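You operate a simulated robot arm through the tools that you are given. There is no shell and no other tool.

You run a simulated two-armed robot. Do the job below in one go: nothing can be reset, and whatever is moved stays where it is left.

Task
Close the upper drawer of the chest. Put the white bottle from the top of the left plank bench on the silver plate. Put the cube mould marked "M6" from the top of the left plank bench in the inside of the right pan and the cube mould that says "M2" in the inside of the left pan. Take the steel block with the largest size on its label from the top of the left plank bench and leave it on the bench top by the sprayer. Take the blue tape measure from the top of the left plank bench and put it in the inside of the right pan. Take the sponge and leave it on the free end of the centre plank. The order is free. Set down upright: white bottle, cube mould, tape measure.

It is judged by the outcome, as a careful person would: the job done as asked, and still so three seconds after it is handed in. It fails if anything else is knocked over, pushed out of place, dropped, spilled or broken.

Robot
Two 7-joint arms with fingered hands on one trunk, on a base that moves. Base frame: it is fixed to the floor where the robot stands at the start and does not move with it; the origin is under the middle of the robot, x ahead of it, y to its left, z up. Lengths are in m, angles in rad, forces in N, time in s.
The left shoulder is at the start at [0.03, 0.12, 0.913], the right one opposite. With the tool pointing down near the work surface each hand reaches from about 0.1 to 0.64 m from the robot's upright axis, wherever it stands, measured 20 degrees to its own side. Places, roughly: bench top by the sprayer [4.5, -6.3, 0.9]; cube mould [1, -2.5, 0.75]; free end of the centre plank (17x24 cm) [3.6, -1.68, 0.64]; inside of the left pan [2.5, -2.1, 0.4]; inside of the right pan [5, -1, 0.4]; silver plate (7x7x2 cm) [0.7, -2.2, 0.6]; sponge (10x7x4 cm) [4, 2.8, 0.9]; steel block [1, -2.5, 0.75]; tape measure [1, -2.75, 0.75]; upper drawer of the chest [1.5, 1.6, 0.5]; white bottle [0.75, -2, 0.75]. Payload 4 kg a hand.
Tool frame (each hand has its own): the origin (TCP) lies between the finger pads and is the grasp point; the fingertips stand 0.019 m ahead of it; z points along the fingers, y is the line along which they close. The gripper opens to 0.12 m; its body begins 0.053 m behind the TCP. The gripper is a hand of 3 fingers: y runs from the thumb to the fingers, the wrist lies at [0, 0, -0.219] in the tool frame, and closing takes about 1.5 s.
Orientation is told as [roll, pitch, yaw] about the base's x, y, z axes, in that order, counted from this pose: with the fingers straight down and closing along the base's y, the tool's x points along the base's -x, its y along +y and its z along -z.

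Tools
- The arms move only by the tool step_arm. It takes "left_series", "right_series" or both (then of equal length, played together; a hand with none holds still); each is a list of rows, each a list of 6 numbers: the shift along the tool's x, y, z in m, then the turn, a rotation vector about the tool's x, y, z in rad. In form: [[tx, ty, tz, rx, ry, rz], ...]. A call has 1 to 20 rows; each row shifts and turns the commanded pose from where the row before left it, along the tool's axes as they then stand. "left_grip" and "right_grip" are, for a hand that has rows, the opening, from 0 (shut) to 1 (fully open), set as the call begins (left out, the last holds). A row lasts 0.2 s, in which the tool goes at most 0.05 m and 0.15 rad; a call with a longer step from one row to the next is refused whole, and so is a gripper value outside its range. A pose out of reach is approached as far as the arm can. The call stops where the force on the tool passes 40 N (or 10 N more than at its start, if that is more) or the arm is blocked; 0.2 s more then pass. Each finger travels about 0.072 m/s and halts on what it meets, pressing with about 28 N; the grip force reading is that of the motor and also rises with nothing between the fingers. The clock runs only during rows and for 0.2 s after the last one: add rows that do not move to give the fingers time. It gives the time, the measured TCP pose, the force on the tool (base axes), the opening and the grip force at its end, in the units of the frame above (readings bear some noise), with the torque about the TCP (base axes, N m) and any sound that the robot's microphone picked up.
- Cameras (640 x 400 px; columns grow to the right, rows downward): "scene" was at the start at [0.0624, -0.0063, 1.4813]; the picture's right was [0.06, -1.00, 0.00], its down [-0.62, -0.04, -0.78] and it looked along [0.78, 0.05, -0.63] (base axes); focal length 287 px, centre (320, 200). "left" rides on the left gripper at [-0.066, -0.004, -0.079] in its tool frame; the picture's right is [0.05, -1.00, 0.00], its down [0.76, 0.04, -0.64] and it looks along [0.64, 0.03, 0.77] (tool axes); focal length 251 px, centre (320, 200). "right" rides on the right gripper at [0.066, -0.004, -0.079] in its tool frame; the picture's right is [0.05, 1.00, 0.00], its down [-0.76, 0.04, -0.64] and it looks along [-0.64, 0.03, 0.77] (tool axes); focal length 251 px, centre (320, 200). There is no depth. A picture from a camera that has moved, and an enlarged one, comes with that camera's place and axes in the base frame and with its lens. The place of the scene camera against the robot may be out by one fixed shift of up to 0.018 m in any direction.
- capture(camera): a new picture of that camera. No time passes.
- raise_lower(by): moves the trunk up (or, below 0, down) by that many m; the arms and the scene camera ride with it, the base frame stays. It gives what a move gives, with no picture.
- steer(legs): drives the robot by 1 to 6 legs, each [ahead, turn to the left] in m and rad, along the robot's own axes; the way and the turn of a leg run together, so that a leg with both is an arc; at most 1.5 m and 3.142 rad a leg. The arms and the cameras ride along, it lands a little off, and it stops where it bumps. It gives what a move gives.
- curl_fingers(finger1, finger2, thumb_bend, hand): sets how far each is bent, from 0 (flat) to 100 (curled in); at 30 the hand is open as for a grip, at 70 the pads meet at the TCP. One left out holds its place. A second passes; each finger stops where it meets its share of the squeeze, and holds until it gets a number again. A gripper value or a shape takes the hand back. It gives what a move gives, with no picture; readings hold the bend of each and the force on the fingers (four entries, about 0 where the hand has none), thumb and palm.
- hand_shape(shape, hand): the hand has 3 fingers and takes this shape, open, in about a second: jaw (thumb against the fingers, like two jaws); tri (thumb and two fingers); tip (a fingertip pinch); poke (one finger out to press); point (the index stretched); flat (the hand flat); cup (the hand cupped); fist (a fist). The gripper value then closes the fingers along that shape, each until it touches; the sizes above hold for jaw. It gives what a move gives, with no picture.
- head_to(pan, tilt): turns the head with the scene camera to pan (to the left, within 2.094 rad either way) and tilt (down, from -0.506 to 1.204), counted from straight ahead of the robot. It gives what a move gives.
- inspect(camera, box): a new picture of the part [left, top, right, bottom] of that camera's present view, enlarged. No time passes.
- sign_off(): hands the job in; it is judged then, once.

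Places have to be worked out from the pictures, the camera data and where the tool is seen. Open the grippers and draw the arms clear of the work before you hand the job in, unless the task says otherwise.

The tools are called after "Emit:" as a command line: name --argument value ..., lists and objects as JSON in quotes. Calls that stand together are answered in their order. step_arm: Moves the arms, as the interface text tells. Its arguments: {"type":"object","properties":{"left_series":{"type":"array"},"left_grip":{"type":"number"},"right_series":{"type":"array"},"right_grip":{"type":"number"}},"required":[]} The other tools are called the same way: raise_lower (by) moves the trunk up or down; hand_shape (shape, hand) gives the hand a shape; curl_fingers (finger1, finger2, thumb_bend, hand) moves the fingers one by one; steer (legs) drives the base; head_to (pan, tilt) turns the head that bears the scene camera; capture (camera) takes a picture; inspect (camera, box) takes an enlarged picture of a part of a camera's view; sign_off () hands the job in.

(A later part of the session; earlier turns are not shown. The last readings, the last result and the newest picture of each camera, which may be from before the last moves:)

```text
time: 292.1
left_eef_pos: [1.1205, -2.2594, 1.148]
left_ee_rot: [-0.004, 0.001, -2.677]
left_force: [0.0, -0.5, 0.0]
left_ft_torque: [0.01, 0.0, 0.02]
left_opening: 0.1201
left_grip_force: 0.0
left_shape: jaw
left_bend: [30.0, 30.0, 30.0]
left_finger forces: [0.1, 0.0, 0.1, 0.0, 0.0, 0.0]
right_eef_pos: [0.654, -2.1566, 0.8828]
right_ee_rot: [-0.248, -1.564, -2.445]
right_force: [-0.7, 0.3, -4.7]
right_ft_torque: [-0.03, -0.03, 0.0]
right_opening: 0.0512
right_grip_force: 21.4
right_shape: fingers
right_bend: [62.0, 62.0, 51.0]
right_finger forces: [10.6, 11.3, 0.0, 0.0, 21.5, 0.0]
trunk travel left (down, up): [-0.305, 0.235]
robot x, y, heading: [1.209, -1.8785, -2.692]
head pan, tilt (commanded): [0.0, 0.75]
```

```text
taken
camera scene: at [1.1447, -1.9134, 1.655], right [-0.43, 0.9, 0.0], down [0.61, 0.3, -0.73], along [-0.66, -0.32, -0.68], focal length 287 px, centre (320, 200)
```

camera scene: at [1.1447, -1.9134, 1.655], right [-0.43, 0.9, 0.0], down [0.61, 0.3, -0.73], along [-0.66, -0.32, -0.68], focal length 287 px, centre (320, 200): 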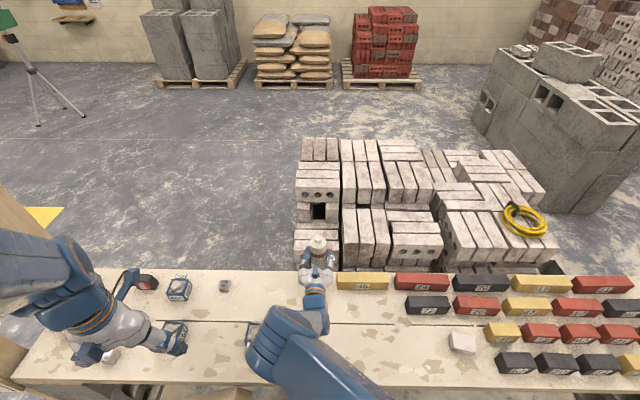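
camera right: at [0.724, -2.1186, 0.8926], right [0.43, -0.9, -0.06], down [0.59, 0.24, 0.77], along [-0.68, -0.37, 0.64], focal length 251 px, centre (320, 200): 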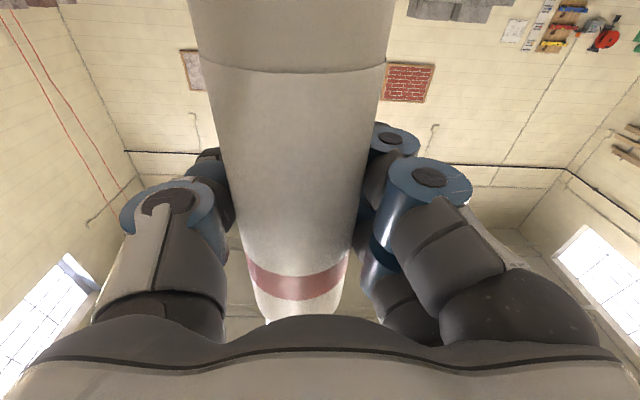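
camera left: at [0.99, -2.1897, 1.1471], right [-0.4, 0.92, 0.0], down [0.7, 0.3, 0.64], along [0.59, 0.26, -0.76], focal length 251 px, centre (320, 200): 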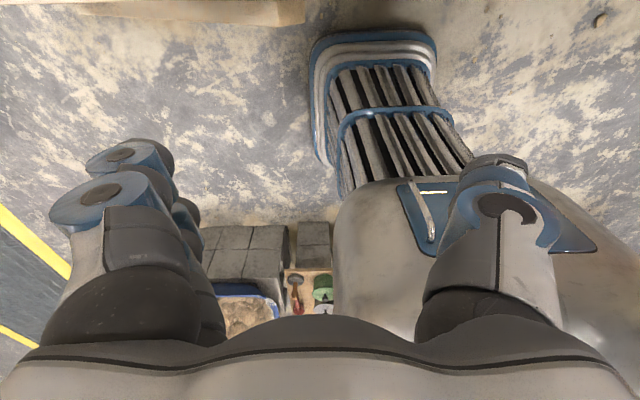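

The right elbow is still high (~1.1 m). I continue lowering toward the plate.

Emit:
step_arm --right_series '[[0.025, 0, 0, 0, 0, 0], [0.03, 0, 0, 0, 0, 0], [0.03, 0, 0, 0, 0, 0], [0.02, 0, 0, 0, 0, 0], [0.01, 0, 0, 0, 0, 0]]'

Emit:
capture --camera "scene"

Emit:
inspect --camera "scene" --box '[240, 220, 400, 345]'

Emit:
capture --camera "right"

```text
time: 293.3
left_eef_pos: [1.1214, -2.259, 1.1469]
left_ee_rot: [-0.003, 0.004, -2.678]
left_force: [0.7, -0.1, -0.7]
left_ft_torque: [0.01, 0.03, 0.03]
left_opening: 0.12
left_grip_force: 0.0
left_shape: jaw
left_bend: [30.0, 30.0, 30.0]
left_finger forces: [0.1, 0.0, 0.1, 0.0, 0.0, 0.1]
right_eef_pos: [0.6562, -2.1563, 0.7994]
right_ee_rot: [-0.233, -1.564, -2.463]
right_force: [0.2, 0.1, -4.5]
right_ft_torque: [-0.04, -0.02, 0.0]
right_opening: 0.0512
right_grip_force: 21.9
right_shape: fingers
right_bend: [63.0, 62.0, 51.0]
right_finger forces: [10.8, 11.1, 0.0, 0.1, 21.8, 0.1]
right hand out of reach, approached as far as the arm can: row 4, 5
trunk travel left (down, up): [-0.305, 0.235]
robot x, y, heading: [1.2072, -1.8777, -2.689]
head pan, tilt (commanded): [0.0, 0.75]
```

```text
taken
camera scene: at [1.1443, -1.9131, 1.655], right [-0.43, 0.9, 0.0], down [0.62, 0.3, -0.73], along [-0.66, -0.32, -0.68], focal length 287 px, centre (320, 200)
```

scene: 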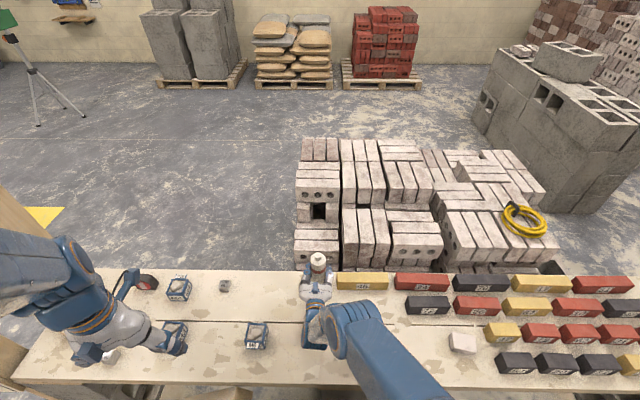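

```text
3.20 times, centred on (320, 282) of scene
camera zoom: at [1.1443, -1.9131, 1.655], right [-0.43, 0.9, 0.0], down [0.62, 0.3, -0.73], along [-0.66, -0.32, -0.68], focal length 918 px, centre (320, -64)
```

zoom: 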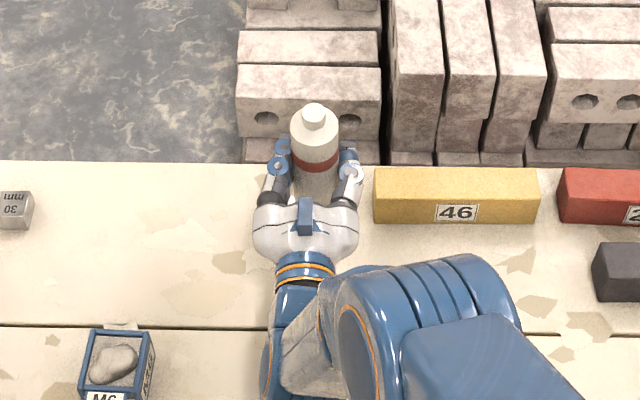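

```text
taken
camera right: at [0.7264, -2.1186, 0.7334], right [0.43, -0.9, -0.06], down [0.59, 0.24, 0.77], along [-0.68, -0.37, 0.64], focal length 251 px, centre (320, 200)
```

right: 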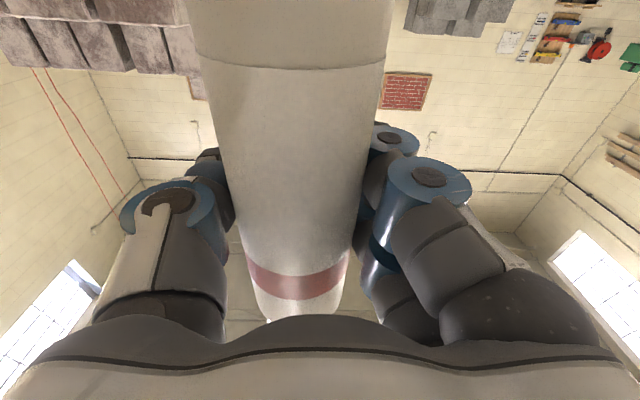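

The arm is at its lower reach limit here, so I'll use the trunk to lower instead. First I reset the command to a reachable height, then lower the trunk 3.5 cm.

Emit:
step_arm --right_series '[[-0.015, 0, 0, 0, 0, 0], [-0.02, 0, 0, 0, 0, 0], [0, 0, 0, 0, 0, 0]]'

Emit:
raise_lower --by -0.03

```text
time: 294.1
left_eef_pos: [1.12, -2.2611, 1.1463]
left_ee_rot: [-0.004, 0.001, -2.677]
left_force: [-0.4, 1.1, -0.2]
left_ft_torque: [-0.03, -0.04, -0.02]
left_opening: 0.1199
left_grip_force: 0.0
left_shape: jaw
left_bend: [30.0, 30.0, 30.0]
left_finger forces: [0.0, 0.1, 0.0, 0.0, 0.0, 0.0]
right_eef_pos: [0.6566, -2.1565, 0.8337]
right_ee_rot: [-0.329, -1.564, -2.365]
right_force: [-1.3, -0.2, -4.8]
right_ft_torque: [-0.07, -0.01, -0.01]
right_opening: 0.0511
right_grip_force: 21.9
right_shape: fingers
right_bend: [63.0, 62.0, 51.0]
right_finger forces: [10.9, 11.0, 0.0, 0.0, 21.8, 0.0]
trunk travel left (down, up): [-0.305, 0.235]
robot x, y, heading: [1.207, -1.8769, -2.691]
head pan, tilt (commanded): [0.0, 0.75]
```

```text
time: 294.9
left_eef_pos: [1.1209, -2.2598, 1.1155]
left_ee_rot: [-0.007, 0.001, -2.676]
left_force: [-0.6, 0.7, 0.6]
left_ft_torque: [0.02, 0.0, 0.01]
left_opening: 0.1198
left_grip_force: 0.1
left_shape: jaw
left_bend: [30.0, 30.0, 30.0]
left_finger forces: [0.1, 0.1, 0.1, 0.0, 0.0, 0.1]
right_eef_pos: [0.6548, -2.1558, 0.8026]
right_ee_rot: [-0.295, -1.565, -2.397]
right_force: [0.3, -0.6, -4.8]
right_ft_torque: [-0.05, -0.04, -0.01]
right_opening: 0.0516
right_grip_force: 22.0
right_shape: fingers
right_bend: [63.0, 62.0, 51.0]
right_finger forces: [10.8, 11.0, 0.0, 0.0, 21.6, 0.0]
trunk travel left (down, up): [-0.275, 0.265]
robot x, y, heading: [1.2068, -1.8742, -2.694]
head pan, tilt (commanded): [0.0, 0.75]
```

Trunk lowering works smoothly. I lower another 4 cm and then check the gap visually.

Emit:
raise_lower --by -0.038

Emit:
inspect --camera "scene" --box '[240, 220, 400, 345]'

Emit:
capture --camera "right"

```text
time: 295.7
left_eef_pos: [1.1215, -2.2589, 1.079]
left_ee_rot: [-0.005, 0.001, -2.678]
left_force: [0.9, 0.1, 0.0]
left_ft_torque: [-0.02, 0.01, -0.01]
left_opening: 0.12
left_grip_force: 0.0
left_shape: jaw
left_bend: [30.0, 30.0, 30.0]
left_finger forces: [0.0, 0.0, 0.0, 0.0, 0.0, 0.0]
right_eef_pos: [0.6564, -2.1564, 0.7652]
right_ee_rot: [-0.288, -1.562, -2.404]
right_force: [-0.3, -0.3, -3.8]
right_ft_torque: [-0.03, -0.04, 0.02]
right_opening: 0.0512
right_grip_force: 21.7
right_shape: fingers
right_bend: [63.0, 62.0, 51.0]
right_finger forces: [10.9, 11.0, 0.0, 0.1, 21.7, 0.0]
trunk travel left (down, up): [-0.237, 0.303]
robot x, y, heading: [1.2053, -1.8698, -2.69]
head pan, tilt (commanded): [0.0, 0.75]
```

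```text
3.20 times, centred on (320, 282) of scene
camera zoom: at [1.1454, -1.9137, 1.5871], right [-0.43, 0.9, 0.0], down [0.61, 0.3, -0.73], along [-0.66, -0.32, -0.68], focal length 918 px, centre (320, -64)
```

zoom: 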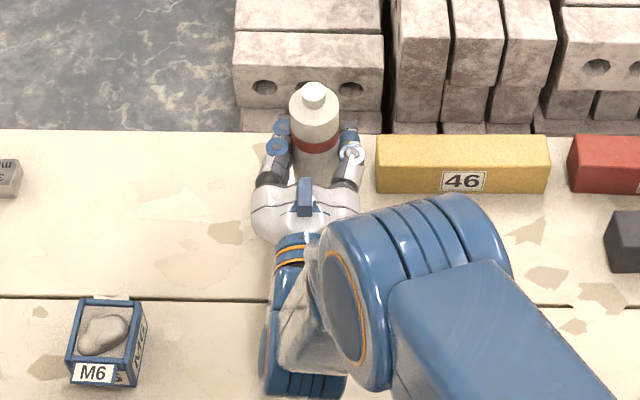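

```text
taken
camera right: at [0.7264, -2.119, 0.6998], right [0.43, -0.9, -0.06], down [0.59, 0.24, 0.77], along [-0.68, -0.37, 0.64], focal length 251 px, centre (320, 200)
```

right: 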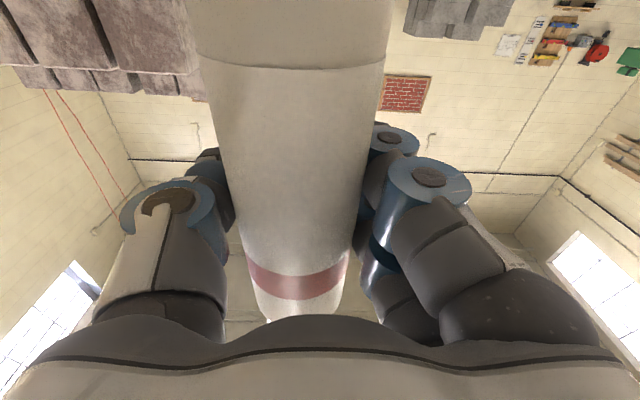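

The plate is hidden under the hand; I lower in small trunk steps, watching for contact at the height expected for the plate (~0.745).

Emit:
raise_lower --by -0.012

Emit:
raise_lower --by -0.005

Emit:
raise_lower --by -0.004

```text
time: 296.3
left_eef_pos: [1.1216, -2.2599, 1.0673]
left_ee_rot: [-0.005, 0.002, -2.676]
left_force: [0.7, 0.2, 0.3]
left_ft_torque: [0.02, 0.0, -0.03]
left_opening: 0.12
left_grip_force: 0.0
left_shape: jaw
left_bend: [30.0, 30.0, 30.0]
left_finger forces: [0.1, 0.0, 0.1, 0.0, 0.0, 0.0]
right_eef_pos: [0.6561, -2.1559, 0.7523]
right_ee_rot: [-0.285, -1.562, -2.407]
right_force: [0.4, 0.4, -4.0]
right_ft_torque: [-0.05, -0.05, 0.0]
right_opening: 0.0513
right_grip_force: 21.9
right_shape: fingers
right_bend: [63.0, 62.0, 51.0]
right_finger forces: [10.9, 11.0, 0.0, 0.0, 21.8, 0.1]
trunk travel left (down, up): [-0.225, 0.315]
robot x, y, heading: [1.2082, -1.8748, -2.689]
head pan, tilt (commanded): [0.0, 0.75]
```

```text
time: 296.8
left_eef_pos: [1.1214, -2.2602, 1.0626]
left_ee_rot: [-0.005, 0.003, -2.677]
left_force: [0.1, 0.4, 0.3]
left_ft_torque: [-0.02, 0.02, -0.04]
left_opening: 0.1198
left_grip_force: 0.1
left_shape: jaw
left_bend: [30.0, 30.0, 30.0]
left_finger forces: [0.1, 0.0, 0.0, 0.0, 0.1, 0.1]
right_eef_pos: [0.6556, -2.1563, 0.7474]
right_ee_rot: [-0.287, -1.563, -2.407]
right_force: [1.2, -0.1, -5.7]
right_ft_torque: [0.0, -0.03, -0.04]
right_opening: 0.0513
right_grip_force: 22.0
right_shape: fingers
right_bend: [63.0, 62.0, 51.0]
right_finger forces: [10.8, 10.9, 0.1, 0.1, 21.8, 0.0]
trunk travel left (down, up): [-0.22, 0.32]
robot x, y, heading: [1.2059, -1.8749, -2.693]
head pan, tilt (commanded): [0.0, 0.75]
```

```text
time: 297.3
left_eef_pos: [1.1216, -2.2605, 1.0574]
left_ee_rot: [-0.004, 0.001, -2.677]
left_force: [0.1, -0.2, 0.0]
left_ft_torque: [0.0, 0.01, 0.02]
left_opening: 0.12
left_grip_force: 0.2
left_shape: jaw
left_bend: [30.0, 30.0, 30.0]
left_finger forces: [0.1, 0.0, 0.0, 0.0, 0.0, 0.1]
right_eef_pos: [0.6566, -2.1571, 0.7437]
right_ee_rot: [-0.285, -1.562, -2.41]
right_force: [0.5, -0.7, -5.0]
right_ft_torque: [-0.04, -0.05, -0.02]
right_opening: 0.0512
right_grip_force: 21.4
right_shape: fingers
right_bend: [63.0, 62.0, 51.0]
right_finger forces: [10.8, 11.0, 0.1, 0.0, 21.7, 0.1]
trunk travel left (down, up): [-0.216, 0.324]
robot x, y, heading: [1.2079, -1.8757, -2.689]
head pan, tilt (commanded): [0.0, 0.75]
```

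No contact yet at 0.744; continuing in 4 mm steps.

Emit:
raise_lower --by -0.004

Emit:
raise_lower --by -0.004

Emit:
capture --camera "right"

```text
time: 297.9
left_eef_pos: [1.1203, -2.2603, 1.0546]
left_ee_rot: [-0.005, 0.002, -2.678]
left_force: [0.1, -0.5, 0.5]
left_ft_torque: [0.0, 0.01, 0.01]
left_opening: 0.12
left_grip_force: 0.1
left_shape: jaw
left_bend: [30.0, 30.0, 30.0]
left_finger forces: [0.1, 0.0, 0.0, 0.0, 0.1, 0.1]
right_eef_pos: [0.6569, -2.1564, 0.7405]
right_ee_rot: [-0.364, -1.566, -2.328]
right_force: [-0.4, 0.6, 0.2]
right_ft_torque: [-0.04, 0.04, -0.01]
right_opening: 0.051
right_grip_force: 21.9
right_shape: fingers
right_bend: [62.0, 62.0, 51.0]
right_finger forces: [11.6, 10.5, 0.0, 0.0, 22.8, 0.0]
trunk travel left (down, up): [-0.212, 0.328]
robot x, y, heading: [1.2063, -1.8712, -2.689]
head pan, tilt (commanded): [0.0, 0.75]
```

```text
time: 298.4
left_eef_pos: [1.122, -2.2598, 1.05]
left_ee_rot: [-0.005, -0.003, -2.676]
left_force: [0.1, 0.3, -0.3]
left_ft_torque: [0.01, 0.03, -0.03]
left_opening: 0.1198
left_grip_force: 0.1
left_shape: jaw
left_bend: [30.0, 30.0, 30.0]
left_finger forces: [0.1, 0.1, 0.0, 0.0, 0.0, 0.0]
right_eef_pos: [0.6551, -2.1564, 0.7397]
right_ee_rot: [-2.219, -1.569, -0.475]
right_force: [-0.2, 1.8, 17.5]
right_ft_torque: [0.4, 0.18, 0.0]
right_opening: 0.051
right_grip_force: 22.5
right_shape: fingers
right_bend: [63.0, 63.0, 51.0]
right_finger forces: [11.0, 10.1, 0.0, 0.0, 23.1, 0.0]
trunk travel left (down, up): [-0.208, 0.332]
robot x, y, heading: [1.2098, -1.8748, -2.696]
head pan, tilt (commanded): [0.0, 0.75]
```

```text
taken
camera right: at [0.7255, -2.1196, 0.6739], right [0.43, -0.9, -0.06], down [0.6, 0.24, 0.76], along [-0.67, -0.36, 0.64], focal length 251 px, centre (320, 200)
```

right: 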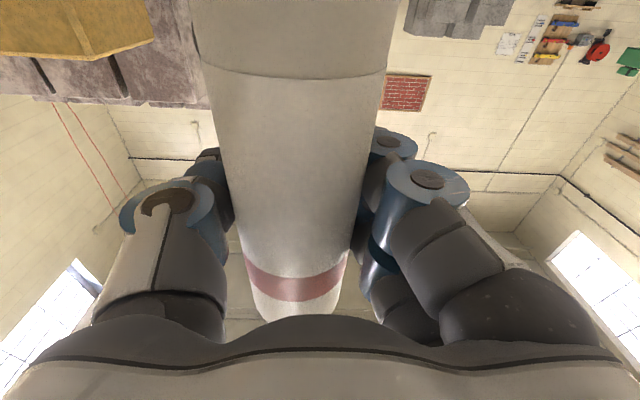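

Contact with about 17 N at 0.740, consistent with the plate. I ease off 3 mm and release by opening thumb and fingers together.

Emit:
raise_lower --by 0.003

Emit:
curl_fingers --hand "right" --finger1 45 --finger2 45 --thumb_bend 38

Emit:
capture --camera "right"

Emit:
inspect --camera "scene" --box '[240, 220, 400, 345]'

```text
time: 298.9
left_eef_pos: [1.122, -2.2595, 1.0537]
left_ee_rot: [-0.005, 0.0, -2.677]
left_force: [0.1, 0.1, 0.1]
left_ft_torque: [-0.02, -0.01, 0.04]
left_opening: 0.1201
left_grip_force: 0.1
left_shape: jaw
left_bend: [30.0, 30.0, 30.0]
left_finger forces: [0.0, 0.0, 0.0, 0.0, 0.1, 0.0]
right_eef_pos: [0.6561, -2.1559, 0.7396]
right_ee_rot: [-0.367, -1.566, -2.324]
right_force: [-4.1, -1.0, 11.7]
right_ft_torque: [0.32, 0.16, 0.09]
right_opening: 0.051
right_grip_force: 22.4
right_shape: fingers
right_bend: [62.0, 63.0, 51.0]
right_finger forces: [11.3, 10.4, 0.1, 0.0, 23.0, 0.0]
trunk travel left (down, up): [-0.211, 0.329]
robot x, y, heading: [1.2072, -1.8779, -2.69]
head pan, tilt (commanded): [0.0, 0.75]
```

```text
time: 299.9
left_eef_pos: [1.1214, -2.2595, 1.0537]
left_ee_rot: [-0.008, 0.001, -2.676]
left_force: [0.4, 0.2, 0.9]
left_ft_torque: [0.01, 0.02, -0.01]
left_opening: 0.1198
left_grip_force: 0.0
left_shape: jaw
left_bend: [30.0, 30.0, 30.0]
left_finger forces: [0.0, 0.0, 0.0, 0.0, 0.0, 0.1]
right_eef_pos: [0.6548, -2.1565, 0.739]
right_ee_rot: [-0.301, -1.563, -2.392]
right_force: [0.1, 0.7, -0.6]
right_ft_torque: [0.01, 0.0, 0.03]
right_opening: 0.094
right_grip_force: 0.0
right_shape: fingers
right_bend: [45.0, 45.0, 38.0]
right_finger forces: [0.0, 0.0, 0.0, 0.0, 0.1, 0.0]
trunk travel left (down, up): [-0.211, 0.329]
robot x, y, heading: [1.212, -1.8751, -2.695]
head pan, tilt (commanded): [0.0, 0.75]
```

```text
taken
camera right: at [0.7266, -2.119, 0.6738], right [0.43, -0.9, -0.06], down [0.59, 0.24, 0.77], along [-0.68, -0.37, 0.64], focal length 251 px, centre (320, 200)
```

right: 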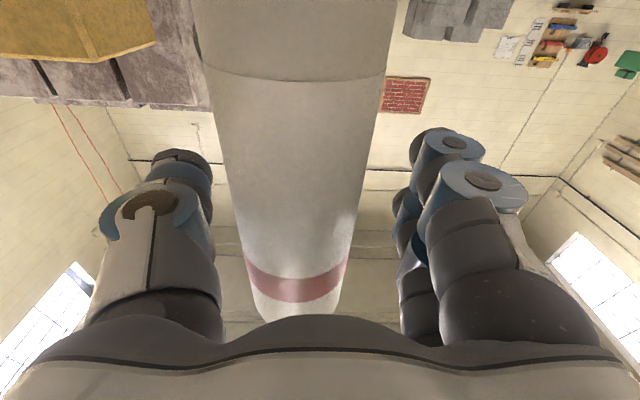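

```text
3.20 times, centred on (320, 282) of scene
camera zoom: at [1.1458, -1.9137, 1.561], right [-0.43, 0.9, 0.0], down [0.61, 0.3, -0.73], along [-0.66, -0.32, -0.68], focal length 918 px, centre (320, -64)
```

zoom: 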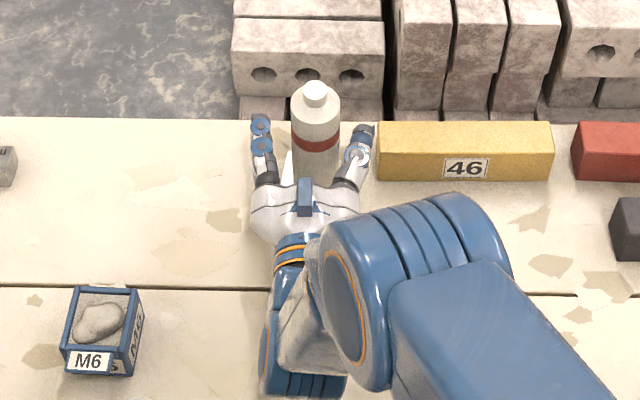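

The bottle stands on its own. I withdraw the hand straight back.

Emit:
step_arm --right_series '[[0, 0, -0.015, 0, 0, 0], [0, 0, -0.03, 0, 0, 0], [0, 0, -0.03, 0, 0, 0], [0, 0, -0.03, 0, 0, 0], [0, 0, -0.03, 0, 0, 0]]'

Emit:
inspect --camera "scene" --box '[240, 220, 400, 345]'

Emit:
capture --camera "right"

```text
time: 301.1
left_eef_pos: [1.1224, -2.2589, 1.0531]
left_ee_rot: [-0.004, 0.0, -2.678]
left_force: [0.3, -0.1, 0.1]
left_ft_torque: [0.01, -0.02, 0.01]
left_opening: 0.1203
left_grip_force: 0.1
left_shape: jaw
left_bend: [30.0, 30.0, 30.0]
left_finger forces: [0.1, 0.0, 0.1, 0.1, 0.0, 0.0]
right_eef_pos: [0.7782, -2.0958, 0.7407]
right_ee_rot: [-0.33, -1.564, -2.363]
right_force: [0.2, -0.4, 1.0]
right_ft_torque: [-0.02, -0.02, 0.02]
right_opening: 0.094
right_grip_force: 0.2
right_shape: fingers
right_bend: [45.0, 45.0, 38.0]
right_finger forces: [0.0, 0.0, 0.0, 0.0, 0.0, 0.1]
trunk travel left (down, up): [-0.211, 0.329]
robot x, y, heading: [1.2036, -1.8729, -2.693]
head pan, tilt (commanded): [0.0, 0.75]
```

```text
3.20 times, centred on (320, 282) of scene
camera zoom: at [1.1464, -1.9137, 1.561], right [-0.43, 0.9, 0.0], down [0.61, 0.3, -0.73], along [-0.66, -0.32, -0.68], focal length 918 px, centre (320, -64)
```

zoom: 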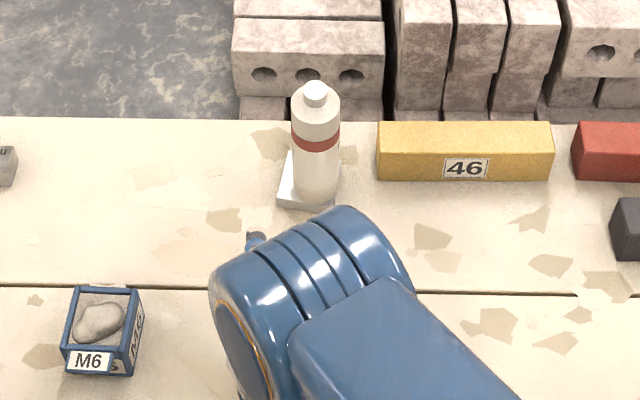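

```text
taken
camera right: at [0.848, -2.0578, 0.6746], right [0.43, -0.9, -0.06], down [0.59, 0.24, 0.77], along [-0.68, -0.37, 0.64], focal length 251 px, centre (320, 200)
```

right: 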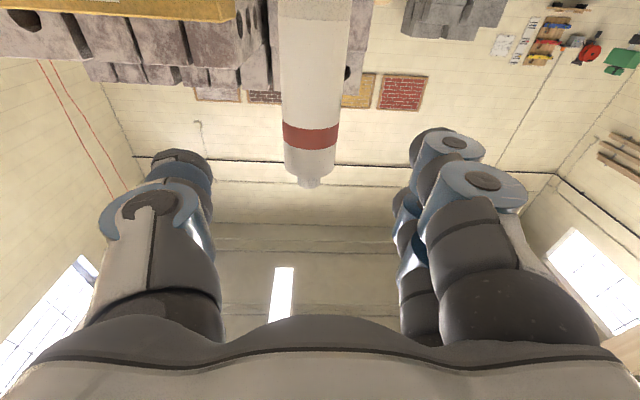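

Let me zoom more to confirm the bottle's base is fully on the plate.

Emit:
inspect --camera "scene" --box '[295, 235, 345, 290]'

```text
7.27 times, centred on (320, 262) of scene
camera zoom: at [1.1464, -1.9137, 1.561], right [-0.43, 0.9, 0.0], down [0.61, 0.3, -0.73], along [-0.66, -0.32, -0.68], focal length 2087 px, centre (320, -254)
```

zoom: 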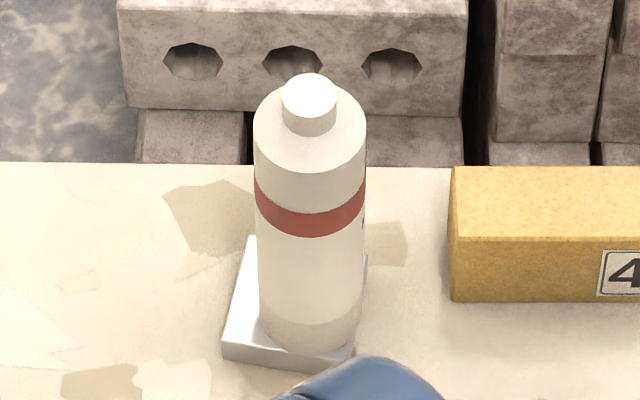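

The bottle stands securely on the plate. Next the moulds: I lift the right hand, return it to tool-down, and bring the left hand over toward M2.

Emit:
step_arm --right_series '[[-0.04, 0, -0.01, 0, 0, 0], [-0.04, 0, -0.02, 0, 0, 0], [-0.04, 0, -0.02, 0, 0, 0], [-0.04, 0, -0.02, 0, 0, 0], [-0.04, 0, 0, 0, 0, 0], [0, 0, 0, 0, 0.1428, 0], [0, 0, 0, 0, 0.1428, 0], [0, 0, 0, 0, 0.1428, 0], [0, 0, 0, 0, 0.1428, 0], [0, 0, 0, 0, 0.1428, 0], [0, 0, 0, 0, 0.1428, 0], [0, 0, 0, 0, 0.1428, 0], [0, 0, 0, 0, 0.1428, 0], [0, 0, 0, 0, 0.1428, 0], [0, 0, 0, 0, 0.1428, 0], [0, 0, 0, 0, 0.1428, 0]]'

Emit:
step_arm --right_series '[[0, 0, 0, 0, 0, 0]]' --right_grip 1.0

Emit:
capture --camera "scene"

Emit:
capture --camera "right"

```text
time: 304.5
left_eef_pos: [1.122, -2.2595, 1.0534]
left_ee_rot: [-0.006, 0.003, -2.678]
left_force: [-0.8, 0.1, 0.7]
left_ft_torque: [0.0, -0.03, -0.01]
left_opening: 0.1201
left_grip_force: 0.1
left_shape: jaw
left_bend: [30.0, 30.0, 30.0]
left_finger forces: [0.0, 0.0, 0.0, 0.0, 0.1, 0.0]
right_eef_pos: [0.8377, -2.0681, 0.9395]
right_ee_rot: [-0.001, 0.01, -2.693]
right_force: [0.2, -0.3, 0.0]
right_ft_torque: [0.05, -0.03, -0.02]
right_opening: 0.0944
right_grip_force: 0.1
right_shape: fingers
right_bend: [45.0, 45.0, 38.0]
right_finger forces: [0.0, 0.0, 0.0, 0.2, 0.1, 0.0]
trunk travel left (down, up): [-0.211, 0.329]
robot x, y, heading: [1.2055, -1.873, -2.694]
head pan, tilt (commanded): [0.0, 0.75]
```

```text
time: 304.9
left_eef_pos: [1.1213, -2.2598, 1.0531]
left_ee_rot: [-0.005, 0.002, -2.678]
left_force: [-0.9, -0.5, 0.4]
left_ft_torque: [0.01, 0.01, 0.03]
left_opening: 0.1203
left_grip_force: 0.0
left_shape: jaw
left_bend: [30.0, 30.0, 30.0]
left_finger forces: [0.0, 0.0, 0.0, 0.0, 0.0, 0.0]
right_eef_pos: [0.8397, -2.0681, 0.9406]
right_ee_rot: [-0.001, 0.006, -2.692]
right_force: [0.1, 0.2, -0.1]
right_ft_torque: [-0.03, -0.04, -0.02]
right_opening: 0.1198
right_grip_force: 0.1
right_shape: jaw
right_bend: [30.0, 30.0, 30.0]
right_finger forces: [0.0, 0.0, 0.2, 0.1, 0.0, 0.1]
trunk travel left (down, up): [-0.211, 0.329]
robot x, y, heading: [1.206, -1.8771, -2.689]
head pan, tilt (commanded): [0.0, 0.75]
```

```text
taken
camera scene: at [1.1452, -1.9136, 1.561], right [-0.43, 0.9, 0.0], down [0.61, 0.3, -0.73], along [-0.66, -0.32, -0.68], focal length 287 px, centre (320, 200)
```

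scene: 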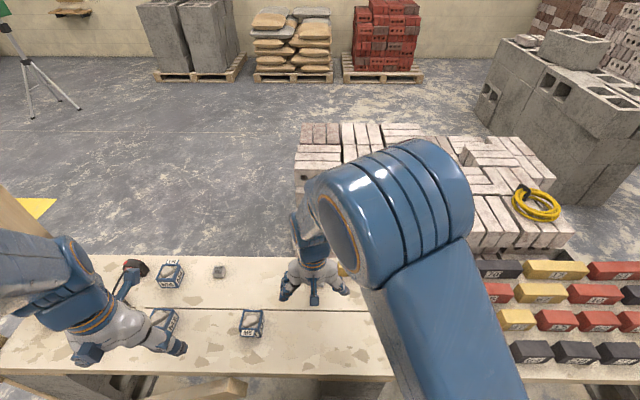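

```text
taken
camera right: at [0.8979, -2.0375, 1.0199], right [0.48, -0.88, 0.0], down [-0.67, -0.37, 0.64], along [-0.56, -0.31, -0.77], focal length 251 px, centre (320, 200)
```

right: 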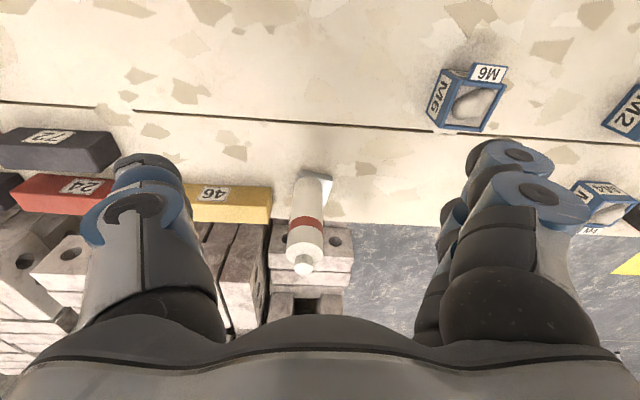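

I'll shift to stand opposite the moulds, tape and steel blocks: back off, angle left, drive, and square up again.

Emit:
steer --legs '[[-0.3, 0], [0, 0.5]]'

Emit:
steer --legs '[[0, 0.4], [0.4, 0]]'

Emit:
head_to --pan 0.0 --tilt 0.7

Emit:
capture --camera "scene"

```text
time: 308.4
left_eef_pos: [1.5915, -2.121, 1.0527]
left_ee_rot: [-0.007, 0.002, -2.166]
left_force: [-0.7, -0.2, 0.3]
left_ft_torque: [-0.01, 0.04, 0.0]
left_opening: 0.1198
left_grip_force: 0.0
left_shape: jaw
left_bend: [30.0, 30.0, 30.0]
left_finger forces: [0.1, 0.0, 0.0, 0.1, 0.0, 0.0]
right_eef_pos: [1.2513, -2.0922, 0.9413]
right_ee_rot: [-0.004, 0.006, -2.179]
right_force: [-0.3, -0.3, 0.8]
right_ft_torque: [0.01, 0.04, 0.01]
right_opening: 0.1198
right_grip_force: 0.0
right_shape: jaw
right_bend: [30.0, 30.0, 30.0]
right_finger forces: [0.1, 0.0, 0.0, 0.1, 0.1, 0.0]
trunk travel left (down, up): [-0.211, 0.329]
robot x, y, heading: [1.4525, -1.7267, -2.182]
head pan, tilt (commanded): [0.0, 0.75]
```

```text
time: 312.1
left_eef_pos: [1.6553, -2.4254, 1.0533]
left_ee_rot: [-0.007, 0.001, -1.757]
left_force: [0.5, 0.1, 0.6]
left_ft_torque: [-0.01, -0.05, 0.02]
left_opening: 0.1202
left_grip_force: 0.0
left_shape: jaw
left_bend: [30.0, 30.0, 30.0]
left_finger forces: [0.1, 0.0, 0.0, 0.1, 0.0, 0.0]
right_eef_pos: [1.3319, -2.5331, 0.939]
right_ee_rot: [-0.001, 0.006, -1.773]
right_force: [0.2, 0.9, 0.0]
right_ft_torque: [0.0, -0.01, 0.0]
right_opening: 0.1202
right_grip_force: 0.1
right_shape: jaw
right_bend: [30.0, 30.0, 30.0]
right_finger forces: [0.0, 0.0, 0.0, 0.0, 0.0, 0.0]
trunk travel left (down, up): [-0.211, 0.329]
robot x, y, heading: [1.3672, -2.1183, -1.77]
head pan, tilt (commanded): [0.0, 0.75]
```

```text
time: 312.7
left_eef_pos: [1.6552, -2.4258, 1.0533]
left_ee_rot: [-0.005, 0.0, -1.76]
left_force: [0.4, 0.0, -0.1]
left_ft_torque: [-0.02, 0.01, 0.0]
left_opening: 0.12
left_grip_force: 0.1
left_shape: jaw
left_bend: [30.0, 30.0, 30.0]
left_finger forces: [0.0, 0.0, 0.1, 0.0, 0.0, 0.1]
right_eef_pos: [1.333, -2.5322, 0.9397]
right_ee_rot: [-0.003, 0.008, -1.774]
right_force: [0.1, -0.1, -0.9]
right_ft_torque: [0.02, -0.01, 0.03]
right_opening: 0.1201
right_grip_force: 0.0
right_shape: jaw
right_bend: [30.0, 30.0, 30.0]
right_finger forces: [0.0, 0.0, 0.0, 0.0, 0.0, 0.1]
trunk travel left (down, up): [-0.211, 0.329]
robot x, y, heading: [1.3687, -2.1172, -1.766]
head pan, tilt (commanded): [0.0, 0.7]
```

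```text
taken
camera scene: at [1.3497, -2.1924, 1.5652], right [-0.98, 0.19, 0.0], down [0.13, 0.63, -0.76], along [-0.15, -0.75, -0.64], focal length 287 px, centre (320, 200)
```

scene: 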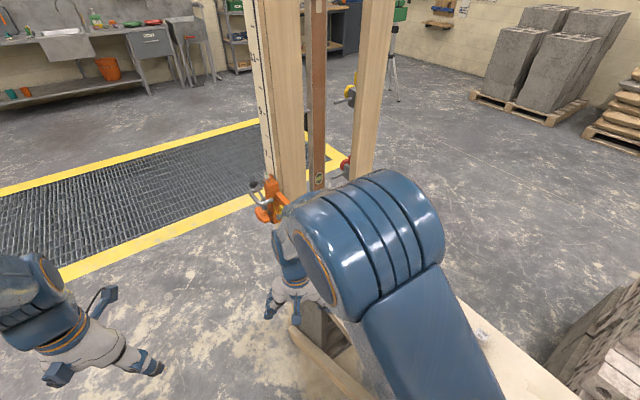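

I square up to face the plank again.

Emit:
steer --legs '[[0, -0.45]]'

Emit:
steer --legs '[[0, -0.46]]'

Emit:
head_to --pan 0.0 --tilt 0.8

Emit:
capture --camera "scene"

```text
time: 314.4
left_eef_pos: [1.4881, -2.5219, 1.0536]
left_ee_rot: [-0.006, 0.0, -2.213]
left_force: [-0.1, -0.2, 0.2]
left_ft_torque: [0.01, -0.01, 0.0]
left_opening: 0.1199
left_grip_force: 0.0
left_shape: jaw
left_bend: [30.0, 30.0, 30.0]
left_finger forces: [0.1, 0.1, 0.1, 0.1, 0.0, 0.0]
right_eef_pos: [1.1516, -2.4786, 0.9403]
right_ee_rot: [-0.001, 0.007, -2.226]
right_force: [0.2, 0.6, 0.2]
right_ft_torque: [-0.02, 0.0, -0.01]
right_opening: 0.1199
right_grip_force: 0.1
right_shape: jaw
right_bend: [30.0, 30.0, 30.0]
right_finger forces: [0.0, 0.0, 0.0, 0.0, 0.0, 0.0]
trunk travel left (down, up): [-0.211, 0.329]
robot x, y, heading: [1.3866, -2.1376, -2.224]
head pan, tilt (commanded): [0.0, 0.7]
```

```text
time: 316.1
left_eef_pos: [1.309, -2.529, 1.0534]
left_ee_rot: [-0.005, 0.0, -2.668]
left_force: [-0.4, -1.0, 0.2]
left_ft_torque: [-0.01, 0.0, 0.01]
left_opening: 0.12
left_grip_force: 0.0
left_shape: jaw
left_bend: [30.0, 30.0, 30.0]
left_finger forces: [0.1, 0.1, 0.0, 0.1, 0.0, 0.2]
right_eef_pos: [1.0247, -2.3414, 0.9412]
right_ee_rot: [-0.004, 0.006, -2.682]
right_force: [0.2, 0.2, 0.8]
right_ft_torque: [0.04, 0.03, 0.02]
right_opening: 0.12
right_grip_force: 0.0
right_shape: jaw
right_bend: [30.0, 30.0, 30.0]
right_finger forces: [0.0, 0.0, 0.1, 0.1, 0.0, 0.0]
trunk travel left (down, up): [-0.211, 0.329]
robot x, y, heading: [1.3999, -2.1596, -2.667]
head pan, tilt (commanded): [0.0, 0.7]
```

```text
time: 316.8
left_eef_pos: [1.308, -2.5293, 1.0544]
left_ee_rot: [-0.003, 0.0, -2.665]
left_force: [-0.2, 1.0, -0.1]
left_ft_torque: [-0.02, -0.02, 0.01]
left_opening: 0.1198
left_grip_force: 0.1
left_shape: jaw
left_bend: [30.0, 30.0, 30.0]
left_finger forces: [0.0, 0.0, 0.0, 0.0, 0.0, 0.0]
right_eef_pos: [1.024, -2.3414, 0.9396]
right_ee_rot: [-0.001, 0.007, -2.68]
right_force: [-1.2, 0.9, 0.0]
right_ft_torque: [0.02, -0.01, 0.01]
right_opening: 0.1196
right_grip_force: 0.1
right_shape: jaw
right_bend: [30.0, 30.0, 30.0]
right_finger forces: [0.0, 0.1, 0.0, 0.1, 0.0, 0.0]
trunk travel left (down, up): [-0.211, 0.329]
robot x, y, heading: [1.3941, -2.1558, -2.671]
head pan, tilt (commanded): [0.0, 0.799]
```

```text
taken
camera scene: at [1.3376, -2.1968, 1.5571], right [-0.45, 0.89, 0.0], down [0.64, 0.32, -0.7], along [-0.62, -0.32, -0.72], focal length 287 px, centre (320, 200)
```

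scene: 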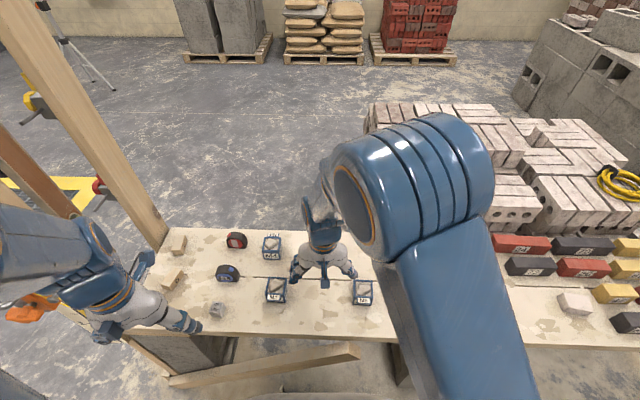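

Now the tapes (red and blue), moulds and a steel block are all in front of me. I zoom in to read labels.

Emit:
inspect --camera "scene" --box '[200, 215, 300, 330]'

Emit:
inspect --camera "scene" --box '[290, 215, 390, 330]'

Emit:
capture --camera "right"

```text
3.48 times, centred on (250, 272) of scene
camera zoom: at [1.3376, -2.1968, 1.5571], right [-0.45, 0.89, 0.0], down [0.64, 0.32, -0.7], along [-0.62, -0.32, -0.72], focal length 998 px, centre (564, -52)
```

zoom: 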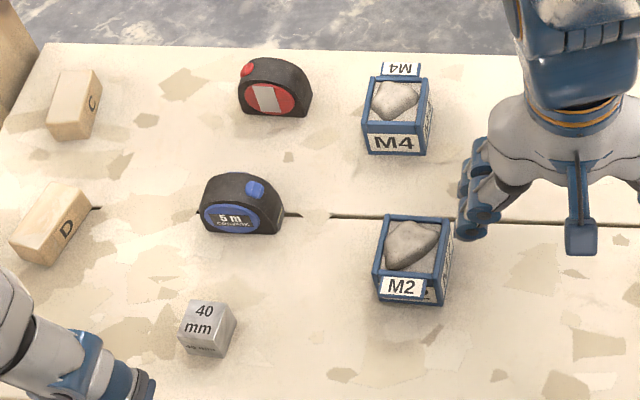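

```text
3.48 times, centred on (340, 272) of scene
camera zoom: at [1.3376, -2.1968, 1.5571], right [-0.45, 0.89, 0.0], down [0.64, 0.32, -0.7], along [-0.62, -0.32, -0.72], focal length 998 px, centre (250, -52)
```

zoom: 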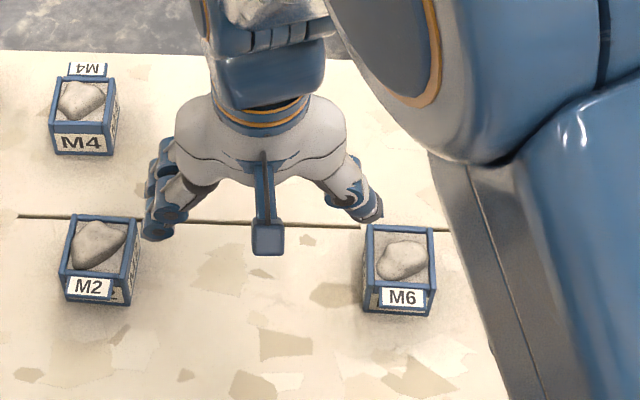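

```text
taken
camera right: at [1.0816, -2.3084, 1.0199], right [0.49, -0.87, 0.0], down [-0.67, -0.38, 0.64], along [-0.56, -0.31, -0.77], focal length 251 px, centre (320, 200)
```

right: 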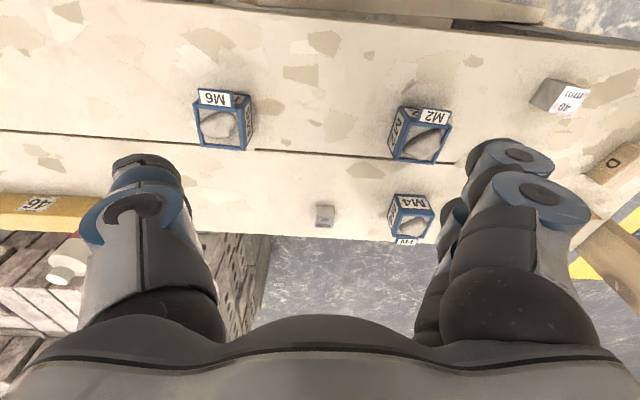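

Steel blocks show 40 mm (front) and 30 mm (back); M2 is about (1.008, -2.52). I move the right hand aside and bring the left hand above M2.

Emit:
step_arm --right_series '[[0.012, -0.04, 0, 0, 0, 0], [0.012, -0.04, 0, 0, 0, 0], [0.012, -0.04, 0, 0, 0, 0], [0.012, -0.04, 0, 0, 0, 0], [0.012, -0.04, 0, 0, 0, 0], [0.012, -0.04, 0, 0, 0, 0]]'

Emit:
step_arm --left_series '[[-0.0375, -0.0208, 0, 0, 0, 0], [-0.0375, -0.0208, 0, 0, 0, 0], [-0.0375, -0.0208, 0, 0, 0, 0], [-0.0375, -0.0208, 0, 0, 0, 0], [-0.0375, -0.0208, 0, 0, 0, 0], [-0.0375, -0.0208, 0, 0, 0, 0], [-0.0375, -0.0208, 0, 0, 0, 0], [0, 0, 0.04, 0, 0, 0], [0, 0, 0.04, 0, 0, 0], [0, 0, 0.04, 0, 0, 0]]'

Emit:
capture --camera "left"

Emit:
capture --camera "scene"

```text
time: 318.2
left_eef_pos: [1.3073, -2.527, 1.054]
left_ee_rot: [-0.007, 0.001, -2.667]
left_force: [-0.4, 0.1, -0.6]
left_ft_torque: [-0.05, 0.0, 0.0]
left_opening: 0.12
left_grip_force: 0.1
left_shape: jaw
left_bend: [30.0, 30.0, 30.0]
left_finger forces: [0.1, 0.1, 0.0, 0.0, 0.0, 0.1]
right_eef_pos: [0.9835, -2.0939, 0.939]
right_ee_rot: [-0.001, 0.005, -2.679]
right_force: [-0.8, 0.7, -0.4]
right_ft_torque: [0.0, -0.01, 0.02]
right_opening: 0.1201
right_grip_force: 0.1
right_shape: jaw
right_bend: [30.0, 30.0, 30.0]
right_finger forces: [0.0, 0.0, 0.1, 0.0, 0.0, 0.1]
trunk travel left (down, up): [-0.211, 0.329]
robot x, y, heading: [1.3963, -2.1583, -2.67]
head pan, tilt (commanded): [0.0, 0.799]
```

```text
time: 320.4
left_eef_pos: [1.0051, -2.5186, 0.9339]
left_ee_rot: [-0.006, 0.003, -2.665]
left_force: [0.1, 0.1, -0.5]
left_ft_torque: [0.01, 0.0, -0.01]
left_opening: 0.1201
left_grip_force: 0.1
left_shape: jaw
left_bend: [30.0, 30.0, 30.0]
left_finger forces: [0.0, 0.0, 0.0, 0.0, 0.0, 0.0]
right_eef_pos: [0.9824, -2.095, 0.9393]
right_ee_rot: [-0.003, 0.007, -2.68]
right_force: [0.4, -0.4, 0.7]
right_ft_torque: [0.0, -0.02, 0.0]
right_opening: 0.1202
right_grip_force: 0.0
right_shape: jaw
right_bend: [30.0, 30.0, 30.0]
right_finger forces: [0.0, 0.0, 0.0, 0.0, 0.1, 0.0]
trunk travel left (down, up): [-0.211, 0.329]
robot x, y, heading: [1.3994, -2.1614, -2.671]
head pan, tilt (commanded): [0.0, 0.799]
```

```text
taken
camera left: at [0.9465, -2.5458, 1.0124], right [-0.41, 0.91, 0.01], down [0.7, 0.31, 0.64], along [0.59, 0.27, -0.76], focal length 251 px, centre (320, 200)
```

left: 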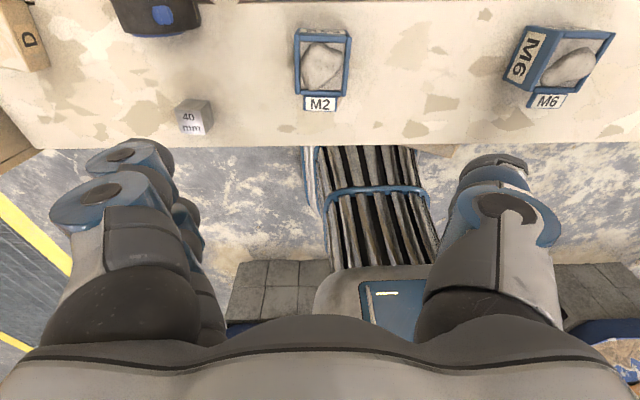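

```text
taken
camera scene: at [1.338, -2.1992, 1.557], right [-0.45, 0.89, 0.0], down [0.64, 0.32, -0.7], along [-0.62, -0.31, -0.72], focal length 287 px, centre (320, 200)
```

scene: 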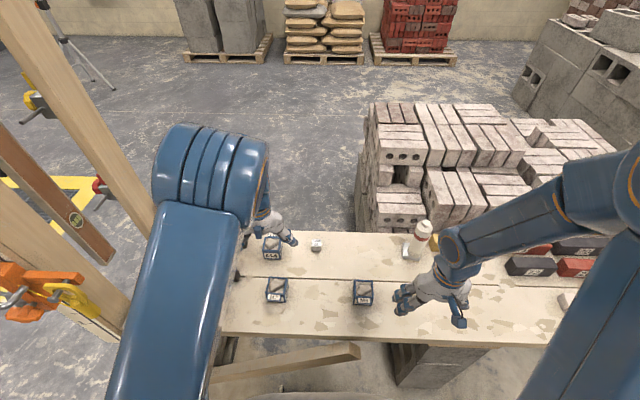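

The left hand is right above M2. I lower most of the way and re-check alignment.

Emit:
step_arm --left_series '[[0, -0.004, 0.04, 0, 0, 0], [0, 0, 0.04, 0, 0, 0], [0, 0, 0.04, 0, 0, 0], [0, 0, 0.04, 0, 0, 0], [0, 0, 0.03, 0, 0, 0]]'

Emit:
capture --camera "left"

```text
time: 321.6
left_eef_pos: [1.0063, -2.5148, 0.743]
left_ee_rot: [-0.007, 0.0, -2.666]
left_force: [0.8, -0.3, -0.9]
left_ft_torque: [0.02, -0.02, 0.01]
left_opening: 0.12
left_grip_force: 0.1
left_shape: jaw
left_bend: [30.0, 30.0, 30.0]
left_finger forces: [0.0, 0.1, 0.0, 0.1, 0.0, 0.1]
right_eef_pos: [0.9825, -2.0943, 0.939]
right_ee_rot: [-0.002, 0.006, -2.681]
right_force: [1.0, 0.2, 0.5]
right_ft_torque: [0.02, 0.03, -0.01]
right_opening: 0.1202
right_grip_force: 0.1
right_shape: jaw
right_bend: [30.0, 30.0, 30.0]
right_finger forces: [0.0, 0.1, 0.1, 0.0, 0.0, 0.0]
trunk travel left (down, up): [-0.211, 0.329]
robot x, y, heading: [1.3978, -2.1593, -2.67]
head pan, tilt (commanded): [0.0, 0.799]
```

```text
taken
camera left: at [0.9463, -2.5414, 0.822], right [-0.41, 0.91, 0.0], down [0.7, 0.31, 0.64], along [0.59, 0.27, -0.77], focal length 251 px, centre (320, 200)
```

left: 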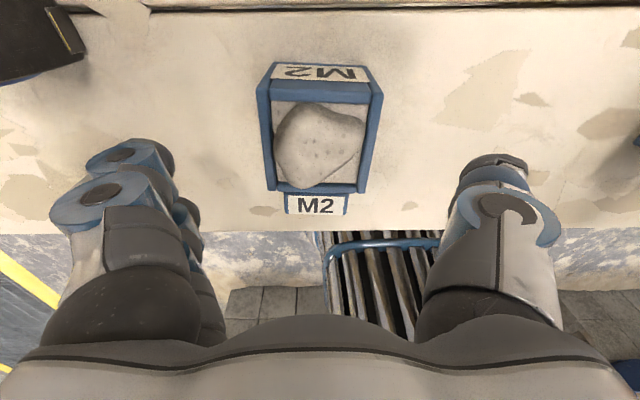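

Alignment is good. I lower to mid-height of the mould.

Emit:
step_arm --left_series '[[0, 0, 0.03, 0, 0, 0], [0, 0, 0.025, 0, 0, 0], [0, 0, 0.012, 0, 0, 0], [0, 0, 0, 0, 0, 0]]'

Emit:
curl_fingers --hand "left" --finger1 47 --finger2 47 --thumb_bend 47

Emit:
capture --camera "left"

```text
time: 322.6
left_eef_pos: [1.0046, -2.5118, 0.6768]
left_ee_rot: [-0.005, 0.001, -2.668]
left_force: [-0.3, 0.3, 0.3]
left_ft_torque: [0.01, 0.0, -0.02]
left_opening: 0.1197
left_grip_force: 0.1
left_shape: jaw
left_bend: [30.0, 30.0, 30.0]
left_finger forces: [0.0, 0.2, 0.0, 0.0, 0.0, 0.1]
right_eef_pos: [0.9828, -2.0927, 0.9393]
right_ee_rot: [-0.002, 0.006, -2.682]
right_force: [0.1, 0.1, -0.2]
right_ft_torque: [-0.03, -0.02, 0.01]
right_opening: 0.1198
right_grip_force: 0.1
right_shape: jaw
right_bend: [30.0, 30.0, 30.0]
right_finger forces: [0.0, 0.0, 0.1, 0.0, 0.1, 0.0]
trunk travel left (down, up): [-0.211, 0.329]
robot x, y, heading: [1.3966, -2.1626, -2.675]
head pan, tilt (commanded): [0.0, 0.799]
```

```text
time: 323.6
left_eef_pos: [1.0058, -2.5132, 0.676]
left_ee_rot: [-0.006, 0.003, -2.665]
left_force: [0.7, -1.8, -0.7]
left_ft_torque: [0.0, 0.04, 0.0]
left_opening: 0.0782
left_grip_force: 0.6
left_shape: fingers
left_bend: [47.0, 46.0, 47.0]
left_finger forces: [0.1, 1.0, 0.0, 0.0, 0.0, 0.0]
right_eef_pos: [0.9836, -2.0936, 0.9389]
right_ee_rot: [0.0, 0.007, -2.681]
right_force: [0.4, -0.2, 0.4]
right_ft_torque: [-0.01, -0.02, 0.02]
right_opening: 0.12
right_grip_force: 0.0
right_shape: jaw
right_bend: [30.0, 30.0, 30.0]
right_finger forces: [0.1, 0.0, 0.0, 0.1, 0.0, 0.0]
trunk travel left (down, up): [-0.211, 0.329]
robot x, y, heading: [1.3972, -2.1607, -2.674]
head pan, tilt (commanded): [0.0, 0.799]
```

```text
taken
camera left: at [0.9455, -2.54, 0.7565], right [-0.41, 0.91, 0.01], down [0.7, 0.31, 0.64], along [0.59, 0.27, -0.77], focal length 251 px, centre (320, 200)
```

left: 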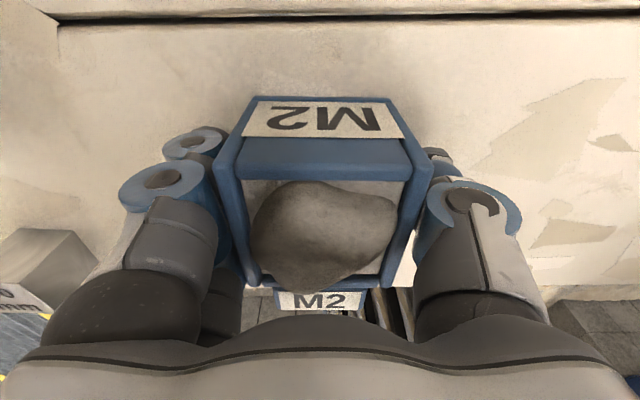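

Both sides are near contact. I squeeze with opposing digits.

Emit:
curl_fingers --hand "left" --finger1 64 --finger2 64 --thumb_bend 58

Emit:
step_arm --left_series '[[0, 0, -0.003, 0, 0, 0], [0, 0, 0, 0, 0, 0]]'

Emit:
capture --camera "left"

```text
time: 324.6
left_eef_pos: [1.0046, -2.5126, 0.6764]
left_ee_rot: [-0.005, 0.001, -2.668]
left_force: [-0.6, -0.6, 0.0]
left_ft_torque: [0.06, 0.05, -0.02]
left_opening: 0.0668
left_grip_force: 27.4
left_shape: fingers
left_bend: [55.0, 53.0, 52.0]
left_finger forces: [12.7, 14.9, 0.1, 0.1, 27.7, 0.0]
right_eef_pos: [0.9829, -2.093, 0.9394]
right_ee_rot: [-0.002, 0.008, -2.682]
right_force: [1.0, -0.4, 0.6]
right_ft_torque: [0.0, 0.03, 0.02]
right_opening: 0.1196
right_grip_force: 0.0
right_shape: jaw
right_bend: [30.0, 30.0, 30.0]
right_finger forces: [0.0, 0.1, 0.1, 0.0, 0.0, 0.1]
trunk travel left (down, up): [-0.211, 0.329]
robot x, y, heading: [1.3989, -2.1629, -2.673]
head pan, tilt (commanded): [0.0, 0.799]
```

```text
time: 325.2
left_eef_pos: [1.0059, -2.514, 0.6796]
left_ee_rot: [-0.004, 0.0, -2.668]
left_force: [-1.3, 0.9, -4.1]
left_ft_torque: [-0.01, 0.0, 0.02]
left_opening: 0.0667
left_grip_force: 27.3
left_shape: fingers
left_bend: [55.0, 53.0, 52.0]
left_finger forces: [12.5, 14.8, 0.0, 0.1, 27.6, 0.0]
right_eef_pos: [0.9826, -2.0935, 0.9388]
right_ee_rot: [-0.004, 0.007, -2.68]
right_force: [-0.1, -0.4, 0.6]
right_ft_torque: [-0.01, 0.01, 0.01]
right_opening: 0.1201
right_grip_force: 0.0
right_shape: jaw
right_bend: [30.0, 30.0, 30.0]
right_finger forces: [0.0, 0.0, 0.0, 0.0, 0.0, 0.0]
trunk travel left (down, up): [-0.211, 0.329]
robot x, y, heading: [1.3951, -2.1598, -2.673]
head pan, tilt (commanded): [0.0, 0.799]
```

```text
taken
camera left: at [0.9455, -2.5407, 0.7588], right [-0.41, 0.91, 0.0], down [0.7, 0.31, 0.64], along [0.59, 0.27, -0.76], focal length 251 px, centre (320, 200)
```

left: 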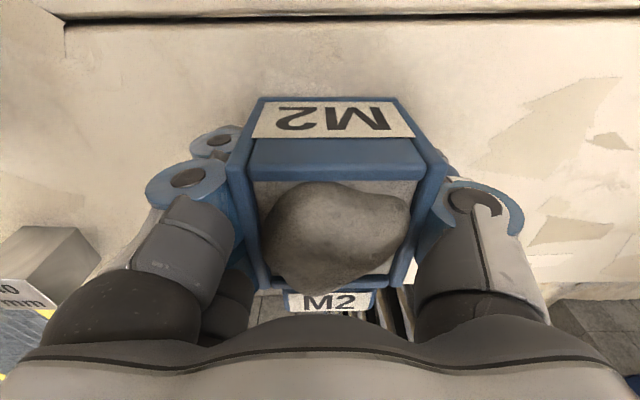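

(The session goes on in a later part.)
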